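You operate a simulated robot arm through the tools that you are given. There is no shell and no other tool.

You run a simulated robot arm. Do the job below in one go: nothing can be reset, and whatever is moved stays where it is left.

JOB
Push the dent at the orange square out to the mark.
Fine: former switch on; the shoe is over 60 C, hold the green former by its grip; stop at the mark, former on its rest, then switch off. Set down upright: green former. Where these are worked on the way, their far stop is far enough and under half their travel is too little: former switch.

It is judged by the outcome, as a careful person would: the job done as asked, and still so three seconds after it is handed in. It fails if anything else is knocked over, pushed out of place, dropped, spilled or broken.

ROBOT AND FRAMES
A 6-joint arm with a two-finger gripper, fixed in place. Base frame: the origin is on the floor under the middle of its stand, x ahead of it, y to its left, z up. Units: cm, degrees, N and s.
It reaches about 120.6 cm from its shoulder. Its first joint turns from -166.0 to 166.0 degrees. Payload 2.45 kg.
Tool frame: the origin (TCP) lies between the finger pads and is the grasp point; the fingertips stand 2 cm ahead of it; z points along the fingers, y is the line along which they close. The gripper opens to 14 cm; its body begins 16.8 cm behind the TCP.
Orientation is told as [roll, pitch, yaw] about the base's x, y, z axes, in that order, counted from this pose: with the fingers straight down and closing along the base's y, the tool's x points along the base's -x, its y along +y and its z along -z.

CONTROLS
- The arm moves only by the tool apply_moves. Its argument "commands" is a list of rows, each a list of 3 entries, a list of its own where there are three numbers: the turn, a rotation vector about the base's x, y, z in degrees, then the shift along the base's x, y, z in cm, then the opening, from 0 (shut) to 1 (fully open). In form: [[[rx, ry, rz], [x, y, z], grip], ...]. A call has 1 to 20 rows; each row shifts and turns the commanded pose from where the row before left it. Rows are played at 5 a second. More than 5 cm and 8.6 degrees between two rows, or a gripper value outside its range, and nothing of the call is played. A pose out of reach is approached as far as the arm can. The call stops where the force on the tool passes 40 N (or 10 N more than at its start, if that is more) or the arm is blocked; 0.2 s more then pass. The fingers move at their own pace (about 4.5 cm/s each) and stop on an object; they squeeze with about 29 N. The grip force told is the motor's: it shows also when the fingers shut on nothing. Time passes only in rows, and 0.2 s behind the last, so rows that do not move let the fingers close. It gives the time, the measured TCP pose, the force on the tool (base axes), the opening and the grip force at its end, in the units of the frame above (readings bear some noise), with the torque about the TCP (base axes, N m) and any sound that the robot's microphone picked up, and new pictures: "pictures" is both (left out), scene, wrist or none.
- Cameras (640 x 400 px; columns grow to the right, rows downward): "scene" is fixed at [4.88, -65.19, 166.51]; the picture's right is [0.85, -0.52, 0.00], its down [-0.21, -0.35, -0.91] and it looks along [0.47, 0.78, -0.41] (base axes); focal length 373 px, centre (320, 200). "wrist" rides on the gripper at [7.8, 1.1, -20.9] in the tool frame; the picture's right is [-0.14, 0.99, 0.00], its down [-0.92, -0.13, -0.37] and it looks along [-0.36, -0.05, 0.93] (tool axes); focal length 280 px, centre (320, 200). There is no depth. A picture from a camera that has moved, and an enlarged one, comes with that camera's place and axes in the base frame and with its lens.
- enlarge(camera, box): a new picture of the part [left, top, right, bottom] of that camera's present view, enlarged. It takes no simulated time.
- job_done(): hands the job in; it is judged then, once.

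Nothing tells you positions but the pictures and the camera data. Unless the task says otherwise, let go and move clear before handing in.

The tools are called after "Call:" by a JSON object that holds its "api" and its "payload". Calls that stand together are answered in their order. apply_moves: Moves the arm, as the interface text tells. Its arguments: {"type":"object","properties":{"commands":{"type":"array"},"pictures":{"type":"string","enum":["both","scene","wrist","none"]}},"required":["commands"]} The other tools are called the same way: enlarge (camera, box) takes an enlarged picture of a part of a camera's view; job_done () hands the job in.

At the start:

```text
time: 0.0
tool_pos: [43.94, 44.82, 125.45]
orientation: [0.1, 0.0, 0.0]
contact_force: [0.5, 0.6, 1.1]
moment: [-0.01, 0.0, 0.03]
width: 14.02
grip_force: 0.1
```

scene: 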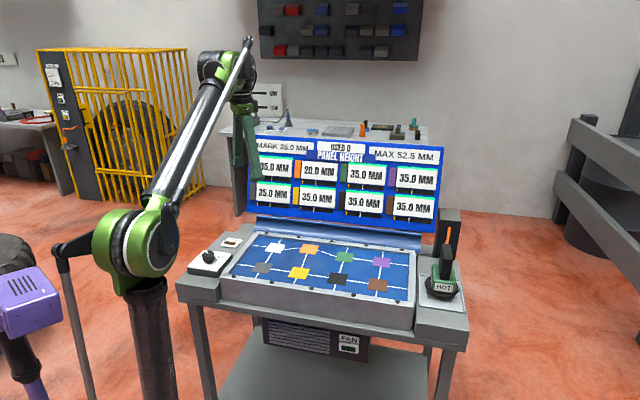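
wrist: 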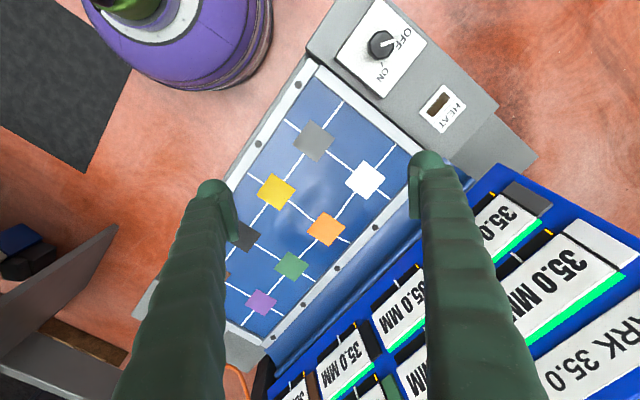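

I see a workbench with a blue panel of coloured squares, a display showing panel heights (orange at 20.0 mm, mark 35.0, max 52.5), a switch at the left with OFF/ON, and a green former standing on its rest on the right labelled HOT. I'll enlarge the parts to read them before moving.

Call:
{"api": "enlarge", "payload": {"camera": "scene", "box": [180, 220, 300, 295]}}

Call:
{"api": "enlarge", "payload": {"camera": "scene", "box": [390, 220, 490, 320]}}

Call:
{"api": "enlarge", "payload": {"camera": "scene", "box": [240, 130, 460, 240]}}

Call:
{"api": "enlarge", "payload": {"camera": "wrist", "box": [300, 0, 500, 150]}}

Call:
{"api": "enlarge", "payload": {"camera": "scene", "box": [220, 225, 420, 325]}}

Call:
{"api": "enlarge", "payload": {"camera": "scene", "box": [250, 300, 480, 400]}}

```text
5.33 times, centred on (240, 258) of scene
camera zoom: at [4.88, -65.19, 166.51], right [0.85, -0.52, 0.0], down [-0.21, -0.35, -0.91], along [0.47, 0.78, -0.41], focal length 1987 px, centre (747, -107)
```

zoom: 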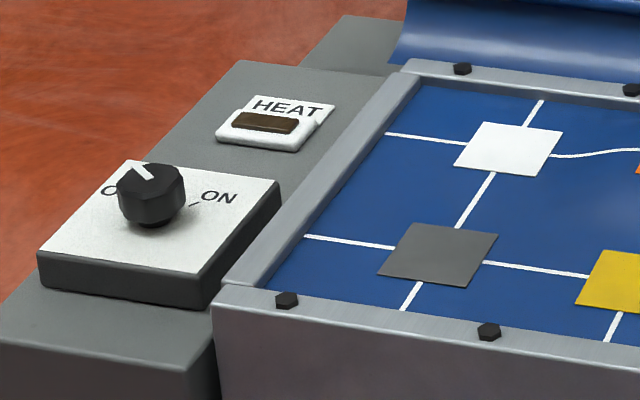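

```text
4.00 times, centred on (440, 270) of scene
camera zoom: at [4.88, -65.19, 166.51], right [0.85, -0.52, 0.0], down [-0.21, -0.35, -0.91], along [0.47, 0.78, -0.41], focal length 1490 px, centre (-160, -80)
```

zoom: 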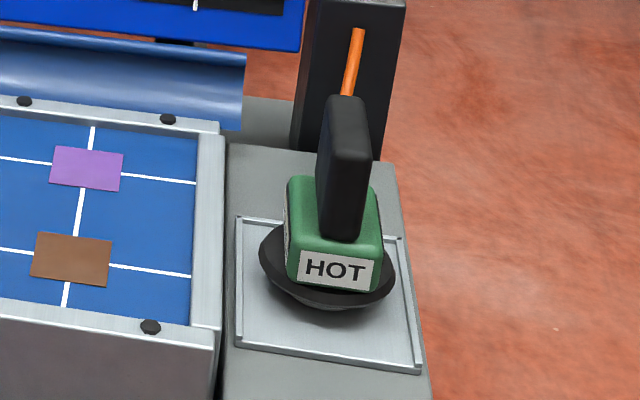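

```text
2.91 times, centred on (350, 185) of scene
camera zoom: at [4.88, -65.19, 166.51], right [0.85, -0.52, 0.0], down [-0.21, -0.35, -0.91], along [0.47, 0.78, -0.41], focal length 1084 px, centre (233, 244)
```

zoom: 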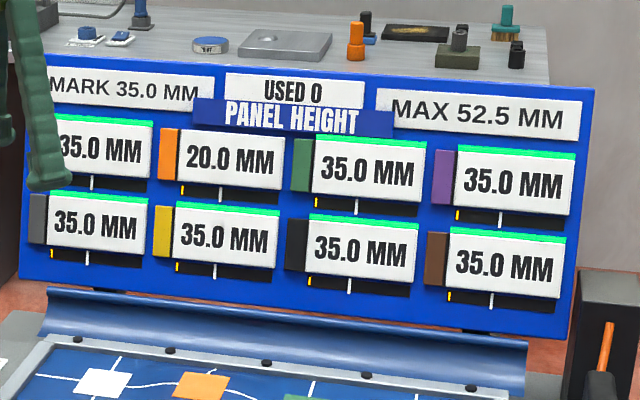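

```text
2.67 times, centred on (400, 75) of wrist
camera zoom: at [36.15, 45.88, 146.4], right [0.14, 0.99, 0.0], down [0.92, -0.13, 0.37], along [0.36, -0.05, -0.93], focal length 748 px, centre (107, 533)
```

zoom: 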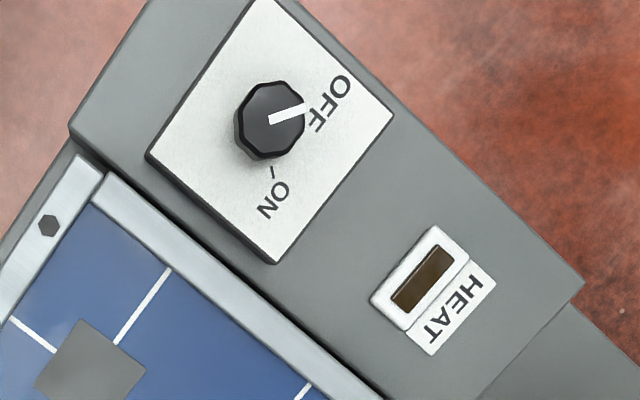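

```text
3.20 times, centred on (320, 275) of scene
camera zoom: at [4.88, -65.19, 166.51], right [0.85, -0.52, 0.0], down [-0.21, -0.35, -0.91], along [0.47, 0.78, -0.41], focal length 1192 px, centre (320, -40)
```

zoom: 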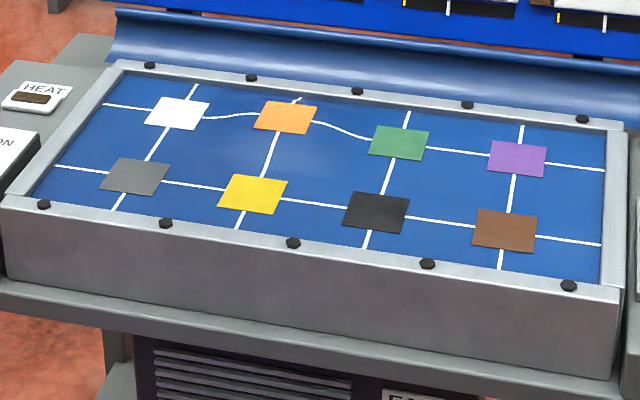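

```text
2.78 times, centred on (365, 350) of scene
camera zoom: at [4.88, -65.19, 166.51], right [0.85, -0.52, 0.0], down [-0.21, -0.35, -0.91], along [0.47, 0.78, -0.41], focal length 1037 px, centre (195, -217)
```

zoom: 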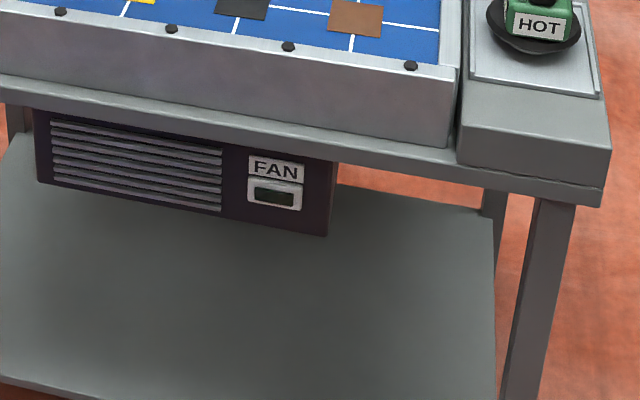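

The knob of the former switch comes out near [30, 57, 92], the orange square near [65.6, 43, 89.4], and the former near [93, 1, 88], with the bench turned about -45°. The knob points to OFF, and ON is roughly a quarter turn clockwise from it. I'll first move above the knob for a closer look.

Call:
{"api": "apply_moves", "payload": {"commands": [[[0, 0, 0], [-2.72, 2.44, -2.5], 1], [[0, 0, 0], [-2.72, 2.44, -2.5], 1], [[0, 0, 0], [-2.72, 2.44, -2.5], 1], [[0, 0, 0], [-2.72, 2.44, -2.5], 1], [[0, 0, 0], [-2.72, 2.44, -2.5], 1], [[0, 0, 0], [0, 0, 0], 1]]}}

```text
time: 1.4
tool_pos: [30.6, 56.97, 112.97]
orientation: [0.0, 0.0, 0.0]
contact_force: [-0.6, -0.7, 0.3]
moment: [-0.01, 0.03, 0.0]
width: 14.01
grip_force: 0.0
camera wrist: at [22.82, 58.05, 133.91], right [0.14, 0.99, 0.0], down [0.92, -0.13, 0.37], along [0.37, -0.05, -0.93], focal length 280 px, centre (320, 200)
```

scene: 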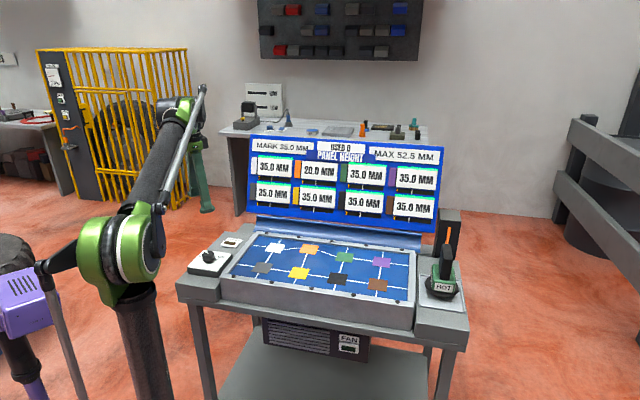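
wrist: 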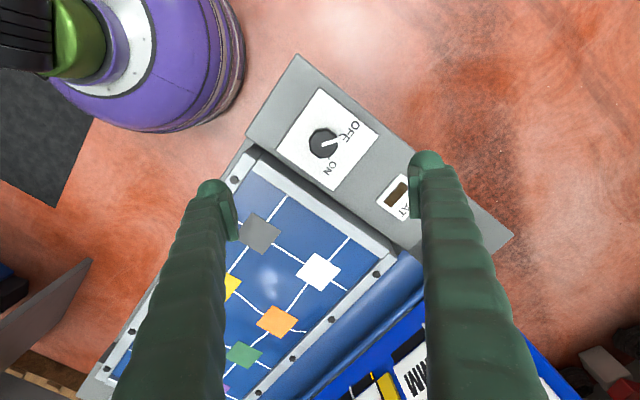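

The knob sits slightly above the picture centre, as expected for something lower than the TCP. I'll enlarge it to refine its position and angles.

Call:
{"api": "enlarge", "payload": {"camera": "wrist", "box": [264, 84, 392, 200]}}

Call:
{"api": "enlarge", "payload": {"camera": "scene", "box": [180, 230, 260, 280]}}

```text
3.45 times, centred on (328, 142) of wrist
camera zoom: at [22.82, 58.05, 133.91], right [0.14, 0.99, 0.0], down [0.92, -0.13, 0.37], along [0.37, -0.05, -0.93], focal length 967 px, centre (292, 400)
```

zoom: 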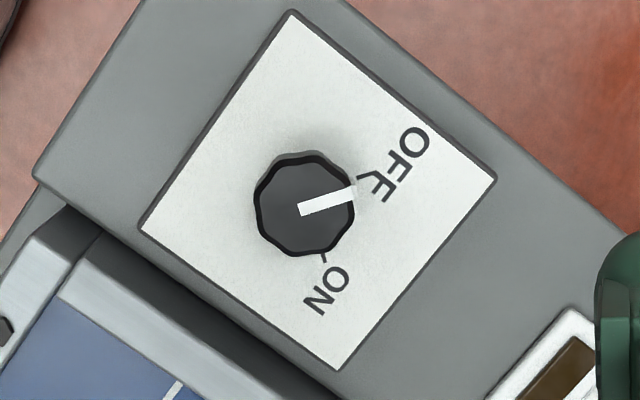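

```text
8.00 times, centred on (220, 255) of scene
camera zoom: at [4.88, -65.19, 166.51], right [0.85, -0.52, 0.0], down [-0.21, -0.35, -0.91], along [0.47, 0.78, -0.41], focal length 2981 px, centre (1120, -240)
```

zoom: 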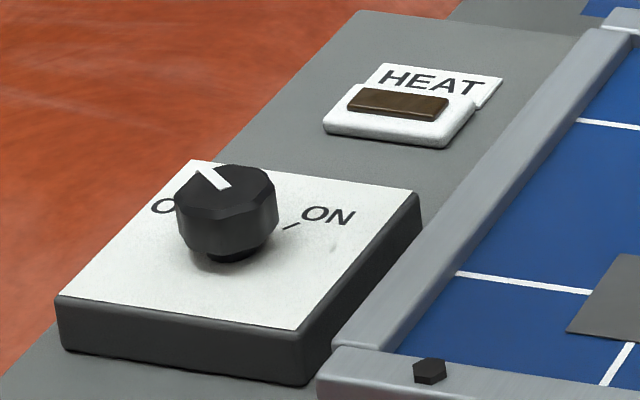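

The knob top is about 4.3 cm wide, centred near [30.4, 57.5, 91.5], with the plate near z = 89. I'll narrow the opening to about 7 cm, go down over the knob, and check before gripping.

Call:
{"api": "apply_moves", "payload": {"commands": [[[0, 0, 0], [0, 0.25, -4], 0.5], [[0, 0, 0], [0, 0.25, -4], 0.5], [[0, 0, 0], [0, 0, -4], 0.5], [[0, 0, 0], [0, 0, -4], 0.5], [[0, 0, 0], [0, 0, 0], 0.5], [[0, 0, 0], [0, 0, 0], 0.5]]}}

```text
time: 2.8
tool_pos: [30.58, 57.76, 96.76]
orientation: [0.0, 0.1, 0.0]
contact_force: [0.3, 0.0, -0.6]
moment: [0.01, -0.04, 0.0]
width: 7.0
grip_force: 0.0
camera wrist: at [22.7, 58.79, 117.72], right [0.14, 0.99, 0.0], down [0.92, -0.13, 0.37], along [0.37, -0.05, -0.93], focal length 280 px, centre (320, 200)
```

scene: 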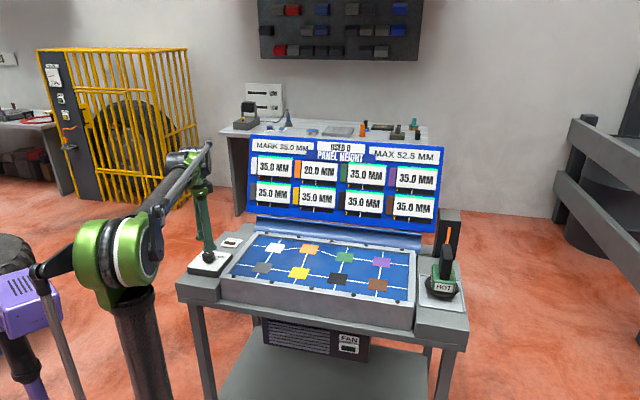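
wrist: 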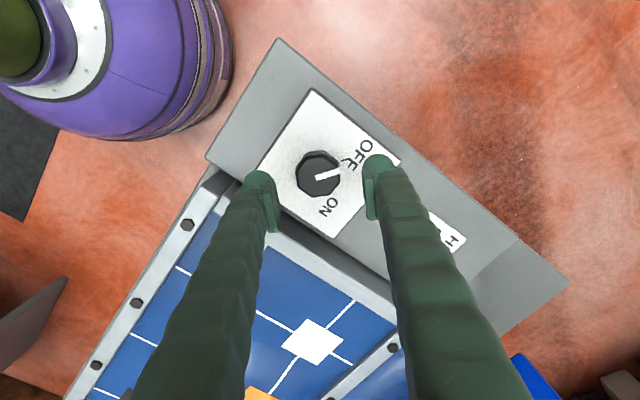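

The knob is centred between the fingers to within about 2 mm. I'll go down so the fingertips reach about z = 90.2 and close on it.

Call:
{"api": "apply_moves", "payload": {"commands": [[[0, 0, 0], [-0.12, -0.14, -2.3], 0.5], [[0, 0, 0], [0, 0, -2.2], 0.5], [[0, 0, 0], [0, 0, 0], 0.5]]}}

```text
time: 3.6
tool_pos: [30.18, 57.36, 92.49]
orientation: [0.0, 0.0, -0.1]
contact_force: [-0.2, -0.1, -0.1]
moment: [0.01, -0.01, 0.01]
width: 7.0
grip_force: 0.1
camera wrist: at [22.42, 58.53, 113.35], right [0.14, 0.99, 0.0], down [0.92, -0.13, 0.37], along [0.37, -0.05, -0.93], focal length 280 px, centre (320, 200)
```

scene: 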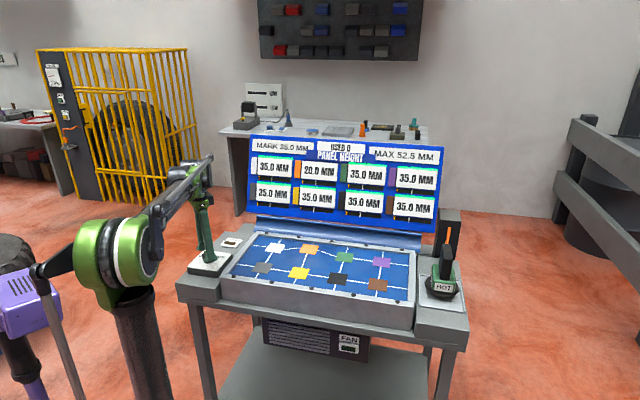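
wrist: 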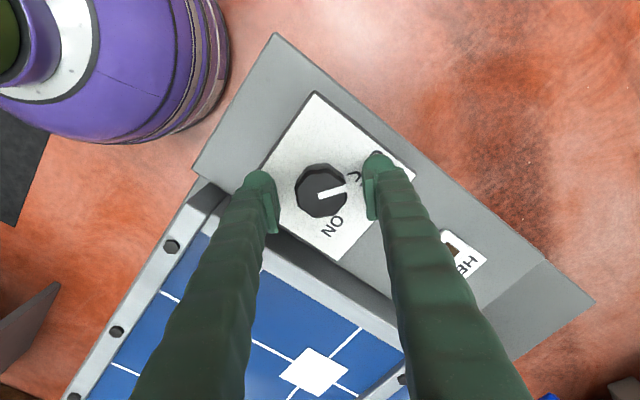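

The knob sits right between the fingertips. I'll close on it and let the grip settle.

Call:
{"api": "apply_moves", "payload": {"commands": [[[0, 0, 0], [0, 0, 0], 0.2], [[0, 0, 0], [0, 0, 0], 0.2], [[0, 0, 0], [0, 0, 0], 0.2], [[0, 0, 0], [0, 0, 0], 0.2]]}}

```text
time: 4.6
tool_pos: [30.22, 57.43, 92.43]
orientation: [0.0, 0.0, -0.1]
contact_force: [0.6, 5.8, 1.3]
moment: [0.06, 0.01, -0.02]
width: 4.35
grip_force: 44.6
camera wrist: at [22.42, 58.56, 113.36], right [0.14, 0.99, 0.0], down [0.92, -0.13, 0.37], along [0.37, -0.05, -0.93], focal length 280 px, centre (320, 200)
```

scene: 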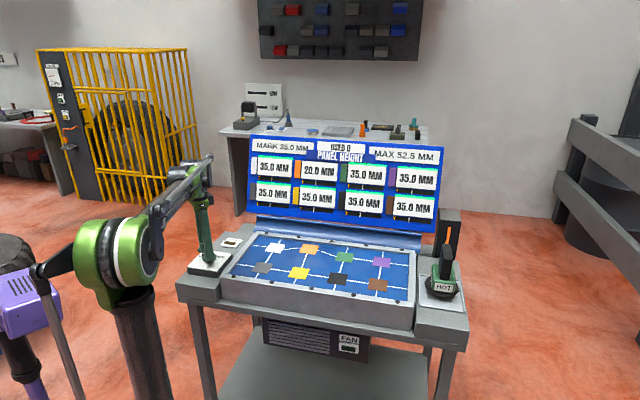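
wrist: 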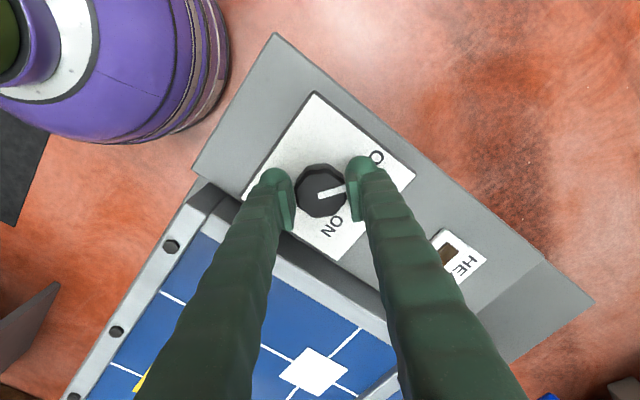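

The fingers hold the knob at 4.35 cm. I'll turn it clockwise as seen from above, first part of the way.

Call:
{"api": "apply_moves", "payload": {"commands": [[[0, 0, -8], [0, 0, 0], 0.2], [[0, 0, -8], [0, 0, 0], 0.2], [[0, 0, -8], [0, 0, 0], 0.2], [[0, 0, -8], [0, 0, 0], 0.2], [[0, 0, -8], [0, 0, 0], 0.2], [[0, 0, -8], [0, 0, 0], 0.2], [[0, 0, -8], [0, 0, 0], 0.2], [[0, 0, -8], [0, 0, 0], 0.2], [[0, 0, -8], [0, 0, 0], 0.2], [[0, 0, 0], [0, 0, 0], 0.2]]}}

```text
time: 5.5
tool_pos: [30.18, 57.68, 92.46]
orientation: [0.2, 0.1, -28.1]
contact_force: [0.8, 10.5, -5.1]
moment: [0.06, -0.04, 0.02]
width: 4.34
grip_force: 44.8
stopped in row 4: the force on the tool passed its limit at 42 N (the readings are from after the stop); the commanded pose is now the measured one
camera wrist: at [23.86, 62.22, 113.36], right [0.59, 0.81, 0.0], down [0.75, -0.55, 0.37], along [0.3, -0.21, -0.93], focal length 280 px, centre (320, 200)
```

scene: 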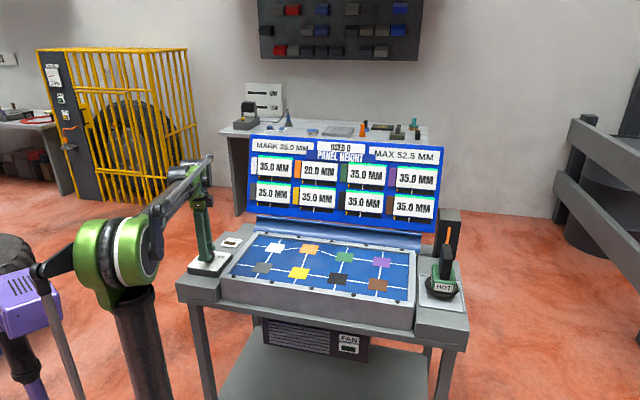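
wrist: 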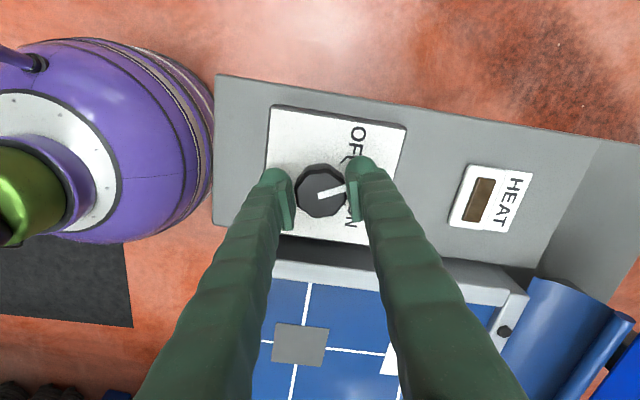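

The knob turned with the fingers by about 28° until a sideways force built up, so the gripper is a little off the knob axis toward -y. I'll shift slightly to +y to relieve that and check the force.

Call:
{"api": "apply_moves", "payload": {"commands": [[[0, 0, 0], [0, 0.1, 0], 0.2], [[0, 0, 0], [0, 0, 0], 0.2]], "pictures": "none"}}

```text
time: 6.2
tool_pos: [30.34, 57.62, 92.45]
orientation: [0.1, 0.0, -28.2]
contact_force: [0.5, 4.0, -6.0]
moment: [0.1, -0.02, -0.04]
width: 4.34
grip_force: 45.1
```

The side force dropped as expected. I'll ease a bit more to +y and keep turning more slowly.

Call:
{"api": "apply_moves", "payload": {"commands": [[[0, 0, 0], [0, 0.06, 0.05], 0.2], [[0, 0, -4], [0, 0, 0], 0.2], [[0, 0, -4], [0, 0, 0], 0.2], [[0, 0, -4], [0, 0, 0], 0.2], [[0, 0, -4], [0, 0, 0], 0.2], [[0, 0, 0], [0, 0, 0], 0.2]], "pictures": "wrist"}}

```text
time: 7.4
tool_pos: [30.29, 57.72, 92.51]
orientation: [0.0, 0.1, -44.0]
contact_force: [1.2, -0.8, -11.6]
moment: [0.27, -0.02, 0.0]
width: 4.34
grip_force: 44.9
stopped in row 6: the force on the tool passed its limit at 41 N (the readings are from after the stop); the commanded pose is now the measured one
camera wrist: at [25.43, 63.92, 113.37], right [0.79, 0.62, 0.0], down [0.57, -0.73, 0.37], along [0.23, -0.29, -0.93], focal length 280 px, centre (320, 200)
```

wrist: 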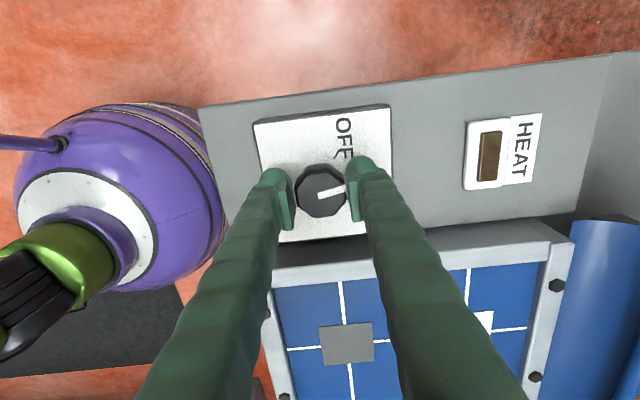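

The knob is at about 44° of its turn and follows the fingers. A vertical pull of about 12 N has built up, so I'll ease down slightly and continue in small steps.

Call:
{"api": "apply_moves", "payload": {"commands": [[[0, 0, 0], [0, 0, -0.12], 0.2], [[0, 0, -3], [0, 0, 0], 0.2], [[0, 0, -3], [0, 0, 0], 0.2], [[0, 0, -3], [0, 0, 0], 0.2], [[0, 0, -3], [0, 0, 0], 0.2]], "pictures": "none"}}

```text
time: 8.7
tool_pos: [30.46, 57.77, 92.53]
orientation: [0.3, 0.0, -56.0]
contact_force: [5.5, 4.5, -1.2]
moment: [0.03, 0.05, 0.04]
width: 4.34
grip_force: 44.8
stopped in row 5: the force on the tool passed its limit at 41 N (the readings are from after the stop); the commanded pose is now the measured one
```

The knob is at about 56° now. I'll keep going in small steps, easing toward the side the force points to.

Call:
{"api": "apply_moves", "payload": {"commands": [[[0, 0, 0], [0.07, 0.06, -0.03], 0.2], [[0, 0, -3], [0, 0, 0], 0.2], [[0, 0, -3], [0, 0, 0], 0.2], [[0, 0, -3], [0, 0, 0], 0.2], [[0, 0, -3], [0, 0, 0], 0.2]], "pictures": "wrist"}}

```text
time: 9.9
tool_pos: [30.53, 57.79, 92.43]
orientation: [0.2, 0.0, -68.0]
contact_force: [12.0, 2.6, 11.4]
moment: [0.01, -0.18, 0.01]
width: 4.34
grip_force: 45.0
camera wrist: at [28.47, 65.44, 113.37], right [0.97, 0.24, 0.0], down [0.22, -0.9, 0.37], along [0.09, -0.36, -0.93], focal length 280 px, centre (320, 200)
```

wrist: 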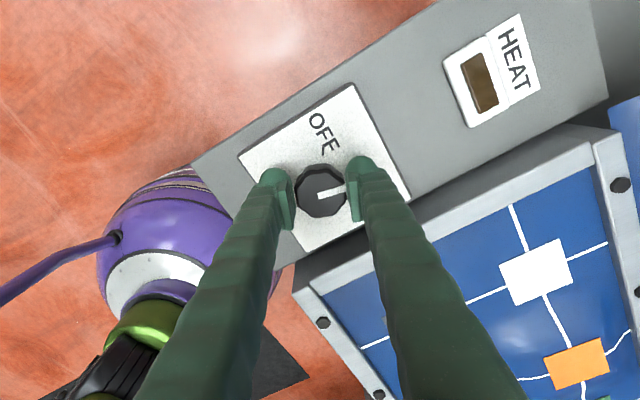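

The knob has turned about 68°. I'll ease along the force and turn the rest toward ON.

Call:
{"api": "apply_moves", "payload": {"commands": [[[0, 0, 0], [0.15, 0.04, 0.1], 0.2], [[0, 0, -3], [0, 0, 0], 0.2], [[0, 0, -3], [0, 0, 0], 0.2], [[0, 0, -3], [0, 0, 0], 0.2], [[0, 0, -3], [0, 0, 0], 0.2]], "pictures": "wrist"}}

```text
time: 11.1
tool_pos: [30.52, 57.74, 92.41]
orientation: [0.2, 0.0, -78.4]
contact_force: [-2.3, -1.8, -8.0]
moment: [0.2, -0.02, -0.02]
width: 4.32
grip_force: 45.2
stopped in row 5: the force on the tool passed its limit at 42 N (the readings are from after the stop); the commanded pose is now the measured one
camera wrist: at [29.95, 65.73, 113.37], right [1.0, 0.06, 0.0], down [0.06, -0.93, 0.37], along [0.03, -0.37, -0.93], focal length 280 px, centre (320, 200)
```

wrist: 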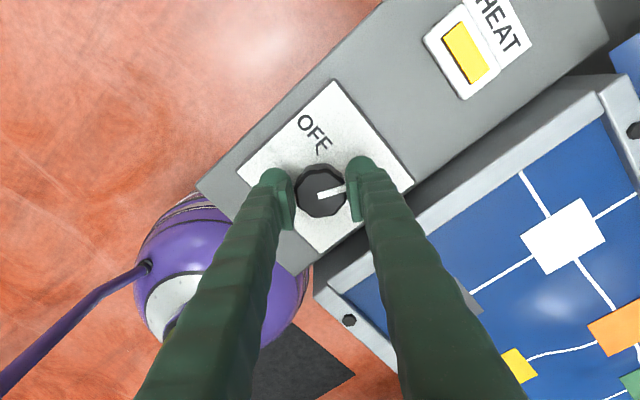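

The HEAT lamp has come on with the knob turned about 78°. I'll see if a little travel is left before its stop.

Call:
{"api": "apply_moves", "payload": {"commands": [[[0, 0, 0], [-0.03, -0.02, -0.08], 0.2], [[0, 0, -2], [0, 0, 0], 0.2], [[0, 0, -2], [0, 0, 0], 0.2], [[0, 0, -2], [0, 0, 0], 0.2], [[0, 0, -2], [0, 0, 0], 0.2]], "pictures": "both"}}

```text
time: 12.3
tool_pos: [30.51, 57.81, 92.47]
orientation: [0.2, -0.1, -86.5]
contact_force: [6.7, -1.8, -5.5]
moment: [0.2, -0.11, 0.01]
width: 4.33
grip_force: 45.2
camera wrist: at [31.11, 65.74, 113.37], right [1.0, -0.08, 0.0], down [-0.07, -0.93, 0.37], along [-0.02, -0.37, -0.93], focal length 280 px, centre (320, 200)
```

scene: 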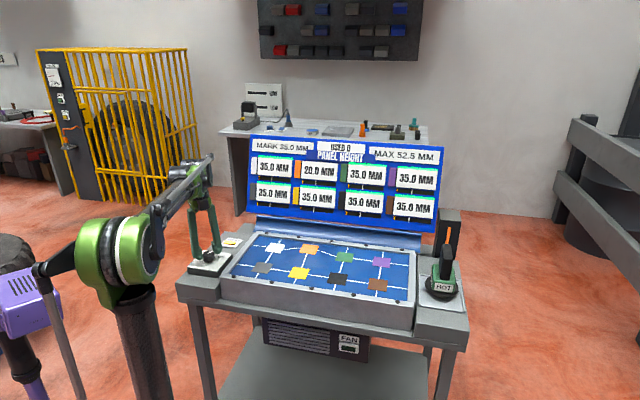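
wrist: 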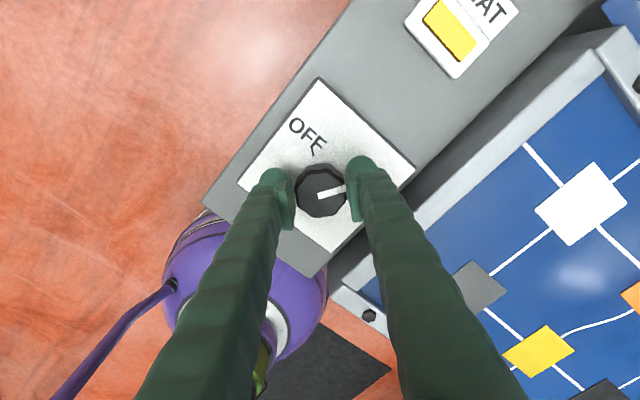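

The knob still followed to about 86.5°, and the lamp is on. I'll add a few more degrees to reach the stop.

Call:
{"api": "apply_moves", "payload": {"commands": [[[0, 0, -1.5], [0, 0, 0], 0.2], [[0, 0, -1.5], [0, 0, 0], 0.2], [[0, 0, -1.5], [0, 0, 0], 0.2], [[0, 0, 0], [0, 0, 0], 0.2]], "pictures": "wrist"}}

```text
time: 13.3
tool_pos: [30.61, 57.8, 92.52]
orientation: [0.2, 0.0, -90.9]
contact_force: [19.1, 6.9, 9.6]
moment: [0.08, -0.28, 0.91]
width: 4.34
grip_force: 45.2
camera wrist: at [31.75, 65.66, 113.37], right [0.99, -0.15, 0.0], down [-0.14, -0.92, 0.37], along [-0.05, -0.36, -0.93], focal length 280 px, centre (320, 200)
```

wrist: 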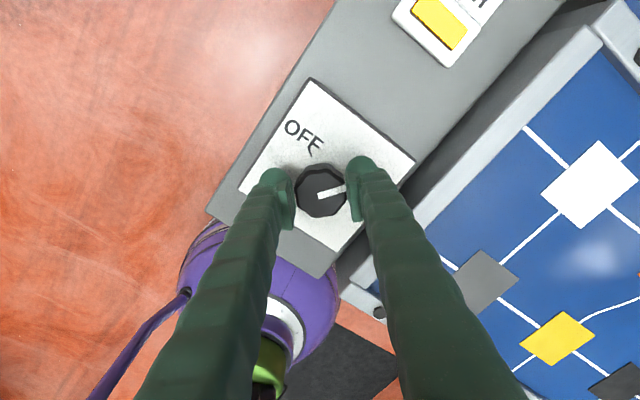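

A turning moment of 0.9 Nm now resists, so the knob is at its far stop at about 90°. I'll open and lift straight up.

Call:
{"api": "apply_moves", "payload": {"commands": [[[0, 0, 1], [0, 0, 0], 0.5], [[0, 0, 0], [0, 0, 0], 0.5], [[0, 0, 0], [0, 0, 0], 0.5], [[0, 0, 0], [0, 0, 2], 0.5], [[0, 0, 0], [0, 0, 4], 0.5], [[0, 0, 0], [0, 0, 4], 0.5], [[0, 0, 0], [0, 0, 4], 0.5], [[0, 0, 0], [0, 0, 4], 0.5], [[0, 0, 0], [0, 0, 4], 0.5], [[0, 0, 0], [0, 0, 0], 0.5]]}}

Call:
{"api": "enlarge", "payload": {"camera": "scene", "box": [180, 220, 300, 295]}}

Call:
{"api": "enlarge", "payload": {"camera": "scene", "box": [380, 200, 500, 320]}}

```text
time: 15.5
tool_pos: [30.43, 57.77, 114.56]
orientation: [0.3, 0.0, -89.9]
contact_force: [-0.5, -1.0, 0.5]
moment: [-0.01, 0.0, 0.0]
width: 7.0
grip_force: 0.1
camera wrist: at [31.5, 65.66, 135.44], right [0.99, -0.14, 0.0], down [-0.13, -0.92, 0.37], along [-0.05, -0.37, -0.93], focal length 280 px, centre (320, 200)
```

scene: 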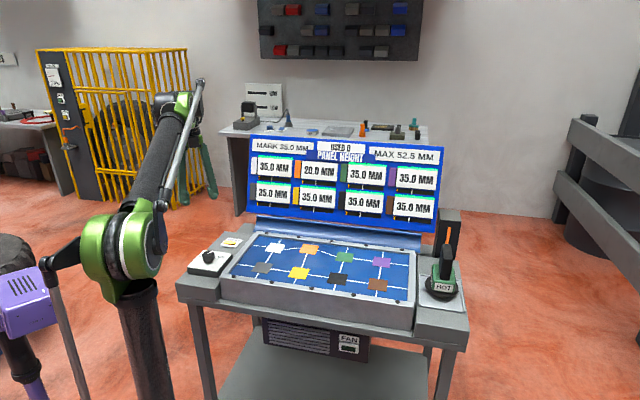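
wrist: 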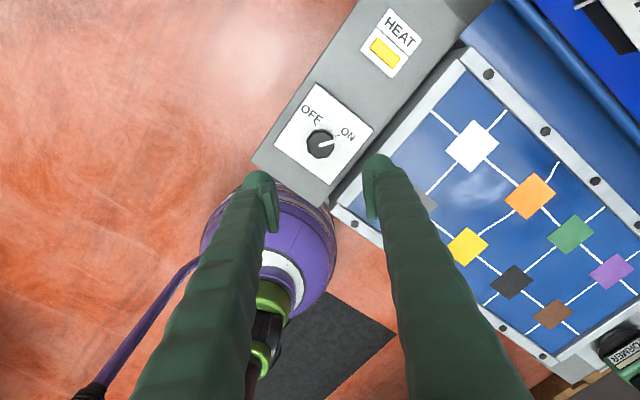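

```text
5.33 times, centred on (240, 258) of scene
camera zoom: at [4.88, -65.19, 166.51], right [0.85, -0.52, 0.0], down [-0.21, -0.35, -0.91], along [0.47, 0.78, -0.41], focal length 1987 px, centre (747, -107)
```

zoom: 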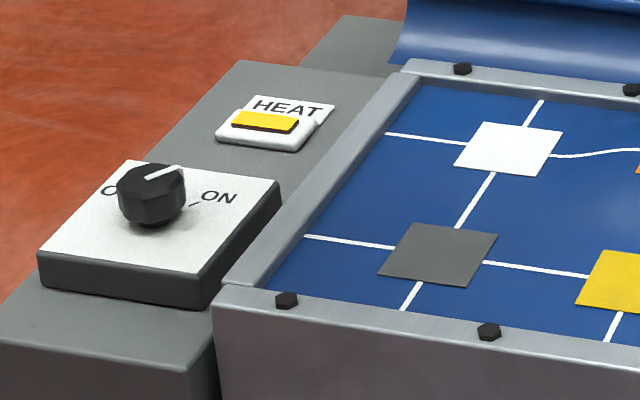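

```text
3.33 times, centred on (440, 260) of scene
camera zoom: at [4.88, -65.19, 166.51], right [0.85, -0.52, 0.0], down [-0.21, -0.35, -0.91], along [0.47, 0.78, -0.41], focal length 1242 px, centre (-80, 0)
```

zoom: 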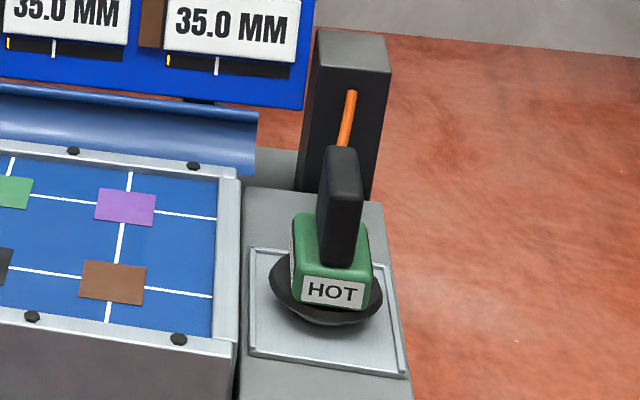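

The knob now points at ON, the HEAT lamp is lit, and no height has changed. Next I'll swing across, high above the panel, to look down on the former, turning the gripper to yaw 45° so that it closes across what looks like the thin side of the grip.

Call:
{"api": "apply_moves", "payload": {"commands": [[[0, 0, 7.5], [3.09, -2.88, 0.9], 0.5], [[0, 0, 7.5], [3.09, -2.88, 0.9], 0.5], [[0, 0, 7.5], [3.09, -2.88, 0.9], 0.5], [[0, 0, 7.5], [3.09, -2.88, 0.9], 0.5], [[0, 0, 7.5], [3.09, -2.88, 0.9], 0.5], [[0, 0, 7.5], [3.09, -2.88, 0.9], 0.5], [[0, 0, 7.5], [3.09, -2.88, 0.9], 0.5], [[0, 0, 7.5], [3.09, -2.88, 0.9], 0.5], [[0, 0, 7.5], [3.09, -2.88, 0.9], 0.5], [[0, 0, 7.5], [3.09, -2.88, 0.9], 0.5], [[0, 0, 7.5], [3.09, -2.88, 0.9], 0.5], [[0, 0, 7.5], [3.09, -2.88, 0.9], 0.5], [[0, 0, 7.5], [3.09, -2.88, 0.9], 0.5], [[0, 0, 7.5], [3.09, -2.88, 0.9], 0.5], [[0, 0, 7.5], [3.09, -2.88, 0.9], 0.5], [[0, 0, 7.5], [3.09, -2.88, 0.9], 0.5], [[0, 0, 7.5], [3.09, -2.88, 0.9], 0.5], [[0, 0, 7.5], [3.09, -2.88, 0.9], 0.5], [[0, 0, 0], [0, 0, 0], 0.5]]}}

```text
time: 19.5
tool_pos: [82.5, 5.67, 125.97]
orientation: [0.2, 0.0, 45.2]
contact_force: [-0.7, 1.0, 0.6]
moment: [0.05, -0.05, 0.0]
width: 6.98
grip_force: 0.1
out of reach, approached as far as the arm can: row 16, 17, 18
camera wrist: at [76.25, 0.91, 146.86], right [-0.61, 0.8, 0.0], down [0.74, 0.56, 0.37], along [0.29, 0.23, -0.93], focal length 280 px, centre (320, 200)
```

scene: 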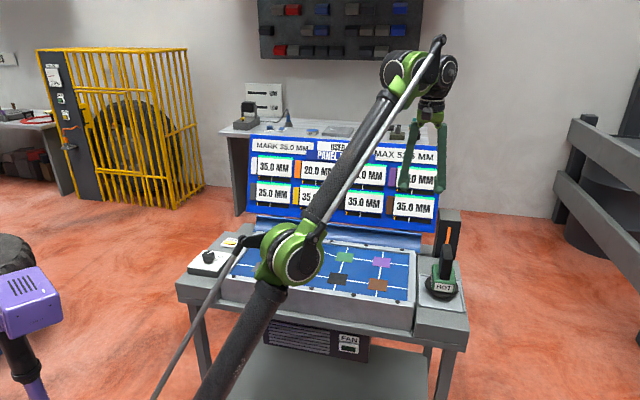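
wrist: 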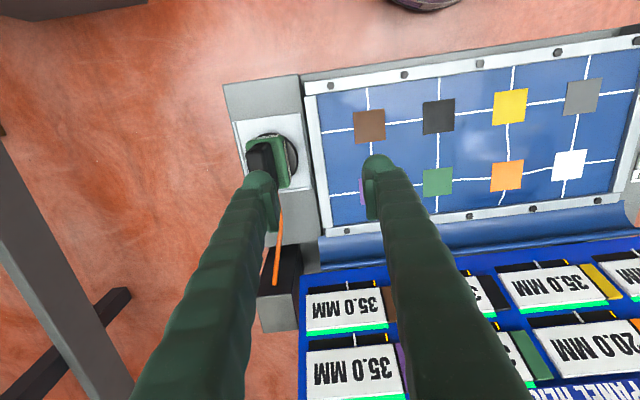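

The arm ran out of reach at this height, short of the target, but lower down it should reach further. The former is in view at upper left with its cord running to the box; I'll enlarge it.

Call:
{"api": "enlarge", "payload": {"camera": "wrist", "box": [210, 100, 338, 180]}}

Call:
{"api": "enlarge", "payload": {"camera": "wrist", "box": [200, 70, 360, 330]}}

Call:
{"api": "enlarge", "payload": {"camera": "scene", "box": [400, 210, 480, 310]}}

```text
5.00 times, centred on (274, 140) of wrist
camera zoom: at [76.25, 0.91, 146.86], right [-0.61, 0.8, 0.0], down [0.74, 0.56, 0.37], along [0.29, 0.23, -0.93], focal length 1402 px, centre (550, 500)
```

zoom: 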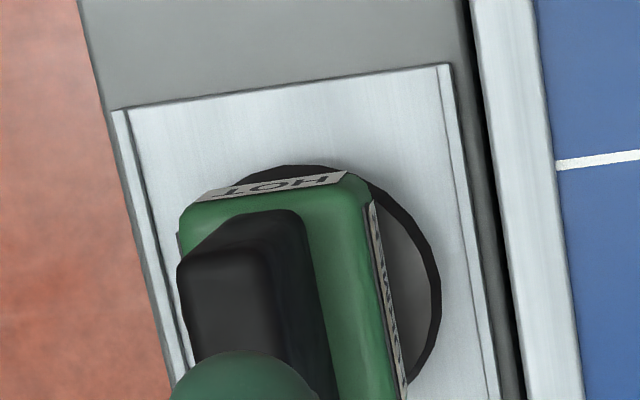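

```text
1.54 times, centred on (280, 200) of wrist
camera zoom: at [76.25, 0.91, 146.86], right [-0.61, 0.8, 0.0], down [0.74, 0.56, 0.37], along [0.29, 0.23, -0.93], focal length 431 px, centre (382, 200)
```

zoom: 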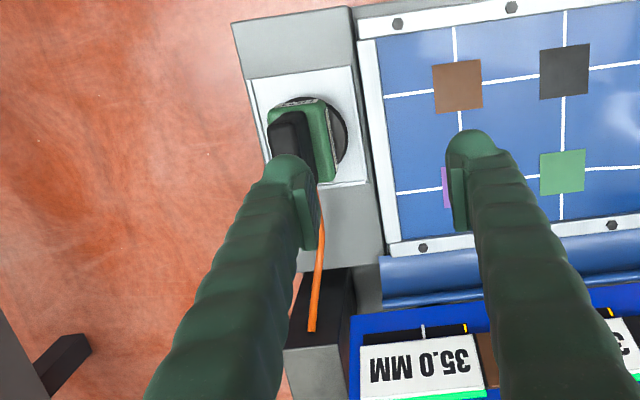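

```text
4.00 times, centred on (440, 260) of scene
camera zoom: at [4.88, -65.19, 166.51], right [0.85, -0.52, 0.0], down [-0.21, -0.35, -0.91], along [0.47, 0.78, -0.41], focal length 1490 px, centre (-160, -40)
```

zoom: 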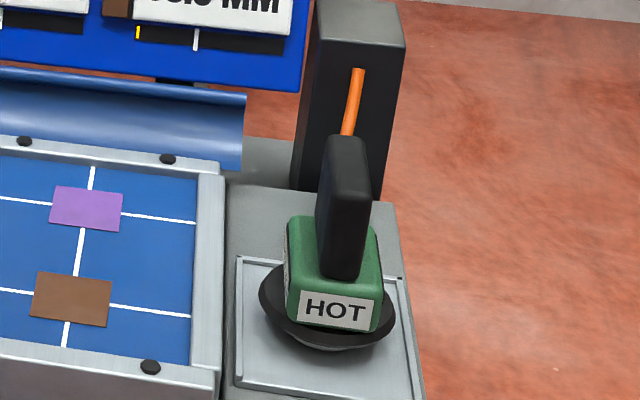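

From both cameras: the shoe is centred near [92.5, 1.7] with a 5 cm radius, the grip slab runs from about z = 94.5 to 106.3, and its thin direction lies along the bench. I'll lower a bit to get back within reach and check where the arm stands.

Call:
{"api": "apply_moves", "payload": {"commands": [[[0, 0, 0], [0, 0, -3], 0.6], [[0, 0, 0], [0, 0, -3], 0.6], [[0, 0, 0], [0, 0, -3], 0.6], [[0, 0, 0], [0, 0, -2], 0.6], [[0, 0, 0], [0, 0, 0], 0.6]], "pictures": "wrist"}}

```text
time: 20.7
tool_pos: [82.39, 5.6, 114.76]
orientation: [0.1, 0.0, 45.0]
contact_force: [0.9, -0.4, 0.5]
moment: [0.01, 0.0, -0.04]
width: 8.4
grip_force: 0.1
camera wrist: at [76.16, 0.8, 135.63], right [-0.6, 0.8, 0.0], down [0.74, 0.56, 0.37], along [0.29, 0.23, -0.93], focal length 280 px, centre (320, 200)
```

wrist: 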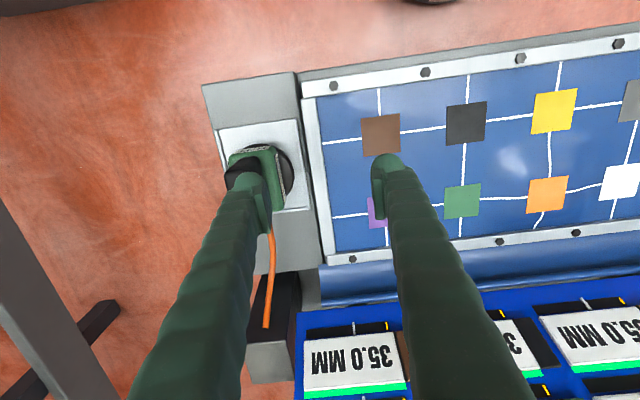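

The commanded pose followed the arm, and we are at z = 114.8, still 6 cm above the top of the grip. I'll move over to the former's grip at this height and look.

Call:
{"api": "apply_moves", "payload": {"commands": [[[0, 0, 0], [3.3, -1.4, 0], 0.6], [[0, 0, 0], [3.3, -1.4, 0], 0.6], [[0, 0, 0], [3.3, -1.3, 0], 0.6], [[0, 0, 0], [0, 0, 0], 0.6]]}}

```text
time: 21.7
tool_pos: [92.18, 1.63, 114.86]
orientation: [0.2, 0.0, 45.1]
contact_force: [-0.5, 0.0, 0.3]
moment: [0.04, -0.02, -0.01]
width: 8.38
grip_force: 0.0
camera wrist: at [86.01, -3.22, 135.69], right [-0.6, 0.8, 0.0], down [0.74, 0.56, 0.37], along [0.29, 0.23, -0.93], focal length 280 px, centre (320, 200)
```

scene: 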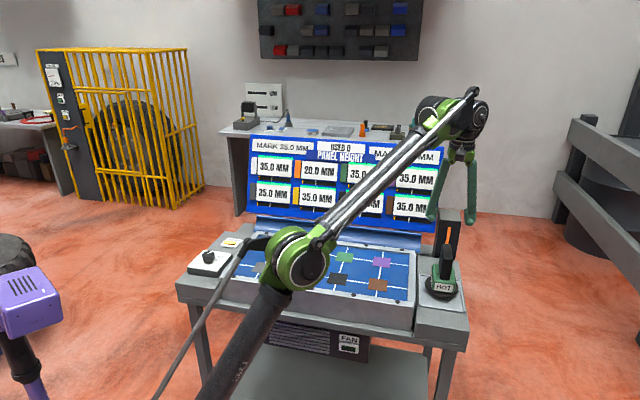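
wrist: 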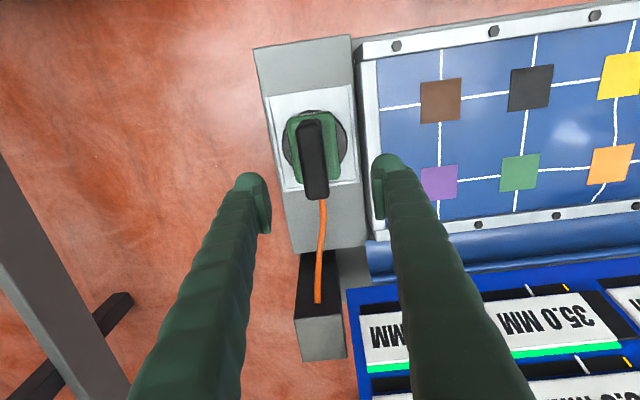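

Call:
{"api": "enlarge", "payload": {"camera": "wrist", "box": [250, 90, 390, 220]}}

Call:
{"api": "enlarge", "payload": {"camera": "scene", "box": [400, 90, 520, 310]}}

```text
3.08 times, centred on (320, 155) of wrist
camera zoom: at [86.01, -3.22, 135.69], right [-0.6, 0.8, 0.0], down [0.74, 0.56, 0.37], along [0.29, 0.23, -0.93], focal length 863 px, centre (320, 338)
```

zoom: 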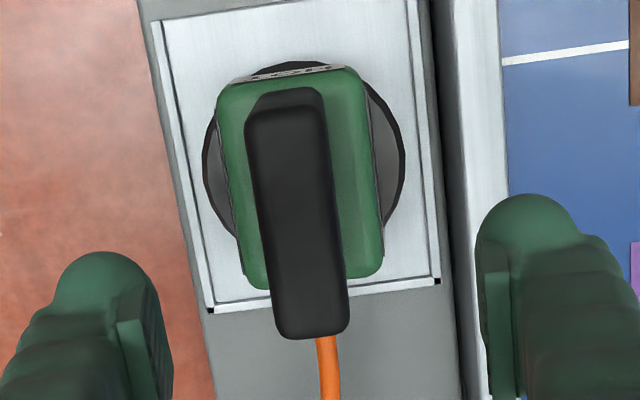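

```text
1.82 times, centred on (460, 200) of scene
camera zoom: at [4.88, -65.19, 166.51], right [0.85, -0.52, 0.0], down [-0.21, -0.35, -0.91], along [0.47, 0.78, -0.41], focal length 678 px, centre (66, 200)
```

zoom: 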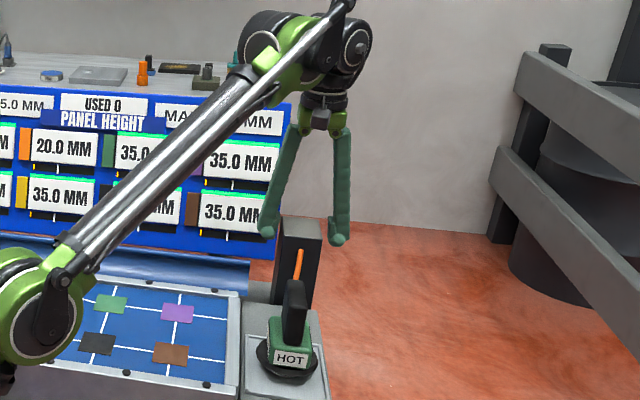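

The grip slab is about 2.8 cm thick and 7.8 cm long, centred near [92.4, 1.0], and lined up with the gripper to about a degree. I'll shift half a centimetre and come down around it, stopping partway to check.

Call:
{"api": "apply_moves", "payload": {"commands": [[[0, 0, -0.6], [0.47, -0.38, -2.5], 0.6], [[0, 0, 0], [0, 0, -2.5], 0.6], [[0, 0, 0], [0, 0, -2], 0.6], [[0, 0, 0], [0, 0, 0], 0.6]]}}

Call:
{"api": "enlarge", "payload": {"camera": "wrist", "box": [230, 90, 410, 240]}}

Call:
{"api": "enlarge", "payload": {"camera": "scene", "box": [400, 190, 490, 310]}}

```text
time: 22.7
tool_pos: [92.7, 1.16, 107.66]
orientation: [0.1, 0.0, 44.5]
contact_force: [0.1, -0.3, 0.1]
moment: [-0.01, -0.02, 0.0]
width: 8.43
grip_force: 0.0
camera wrist: at [86.41, -3.6, 128.51], right [-0.6, 0.8, 0.0], down [0.75, 0.55, 0.37], along [0.29, 0.22, -0.93], focal length 280 px, centre (320, 200)
```

scene: 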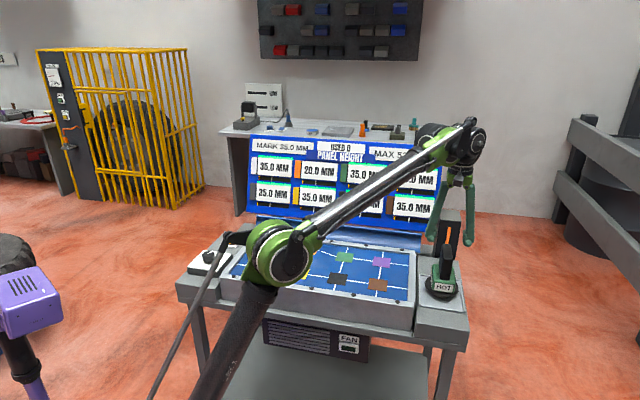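
wrist: 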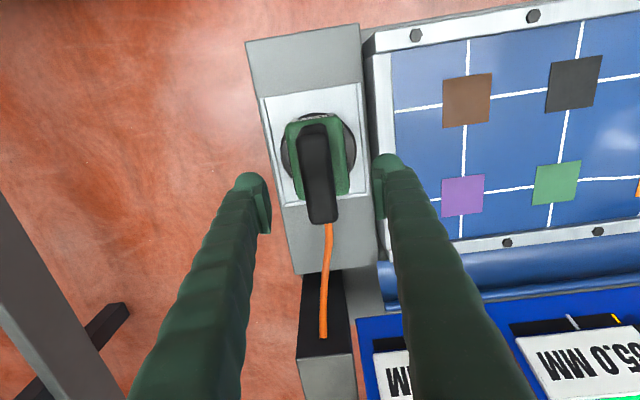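

```text
2.67 times, centred on (320, 165) of wrist
camera zoom: at [86.41, -3.6, 128.51], right [-0.6, 0.8, 0.0], down [0.75, 0.55, 0.37], along [0.29, 0.22, -0.93], focal length 748 px, centre (320, 293)
```

zoom: 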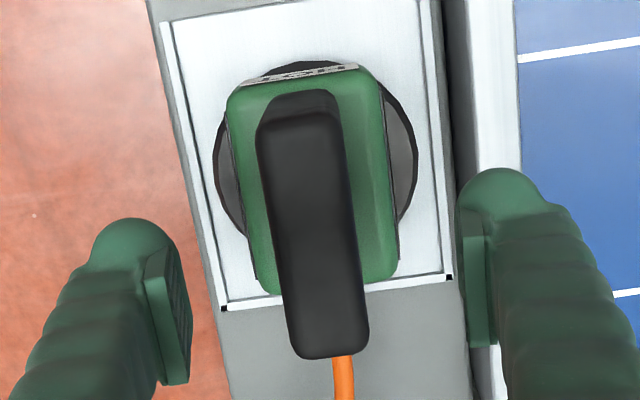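

```text
3.33 times, centred on (445, 250) of scene
camera zoom: at [4.88, -65.19, 166.51], right [0.85, -0.52, 0.0], down [-0.21, -0.35, -0.91], along [0.47, 0.78, -0.41], focal length 1242 px, centre (-97, 33)
```

zoom: 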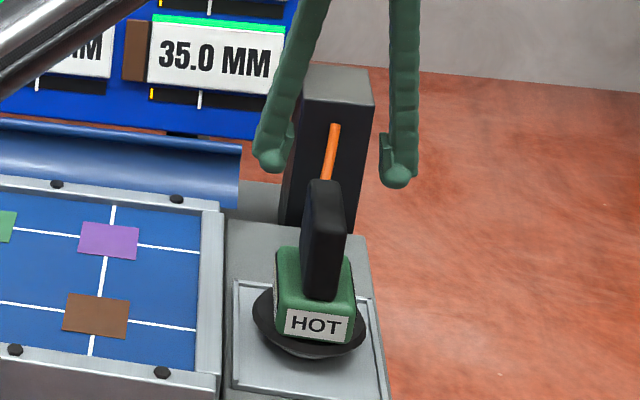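

The fingers straddle the grip evenly, and the tips are level with its top. I'll go down to z = 100, where the tips stay clear above the green body, then check.

Call:
{"api": "apply_moves", "payload": {"commands": [[[0, 0, 0], [0, 0, -2.5], 0.6], [[0, 0, 0], [0, 0, -2.5], 0.6], [[0, 0, 0], [0, 0, -2.6], 0.6], [[0, 0, 0], [0, 0, 0], 0.6]]}}

Call:
{"api": "enlarge", "payload": {"camera": "wrist", "box": [230, 90, 410, 240]}}

Call:
{"api": "enlarge", "payload": {"camera": "scene", "box": [400, 190, 490, 310]}}

```text
time: 23.7
tool_pos: [92.53, 1.03, 100.11]
orientation: [0.1, 0.0, 44.4]
contact_force: [0.7, -0.2, -0.5]
moment: [0.02, 0.02, 0.01]
width: 8.39
grip_force: 0.0
camera wrist: at [86.37, -3.67, 120.99], right [-0.6, 0.8, 0.0], down [0.75, 0.55, 0.37], along [0.29, 0.22, -0.93], focal length 280 px, centre (320, 200)
```

scene: 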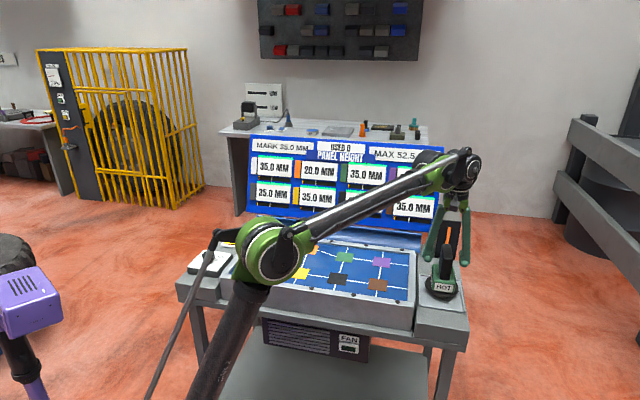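
wrist: 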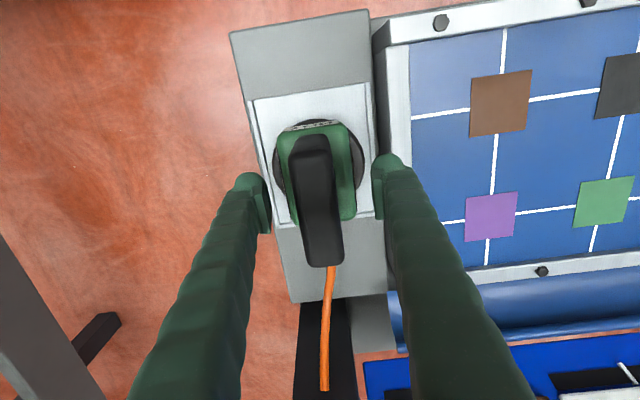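

```text
2.67 times, centred on (320, 165) of wrist
camera zoom: at [86.37, -3.67, 120.99], right [-0.6, 0.8, 0.0], down [0.75, 0.55, 0.37], along [0.29, 0.22, -0.93], focal length 748 px, centre (320, 293)
```

zoom: 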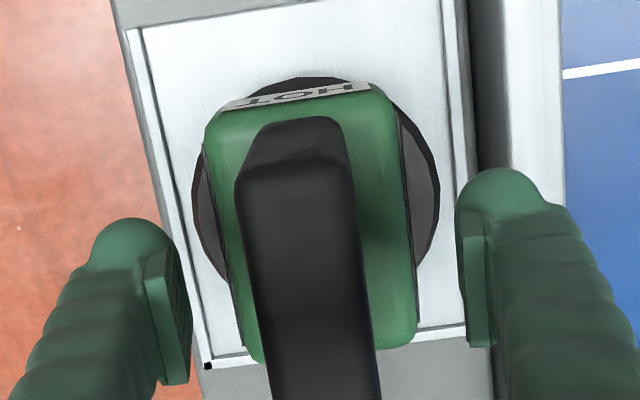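

```text
3.33 times, centred on (445, 250) of scene
camera zoom: at [4.88, -65.19, 166.51], right [0.85, -0.52, 0.0], down [-0.21, -0.35, -0.91], along [0.47, 0.78, -0.41], focal length 1242 px, centre (-97, 33)
```

zoom: 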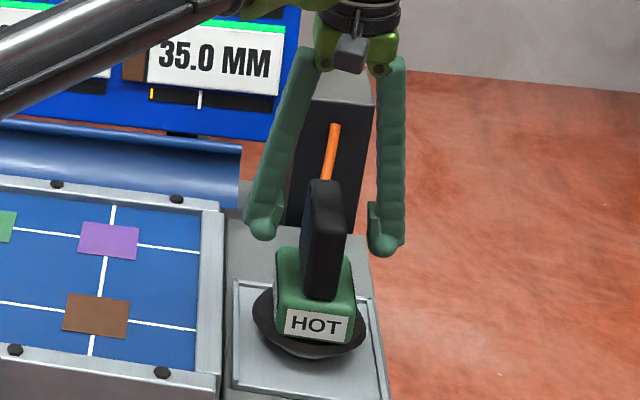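

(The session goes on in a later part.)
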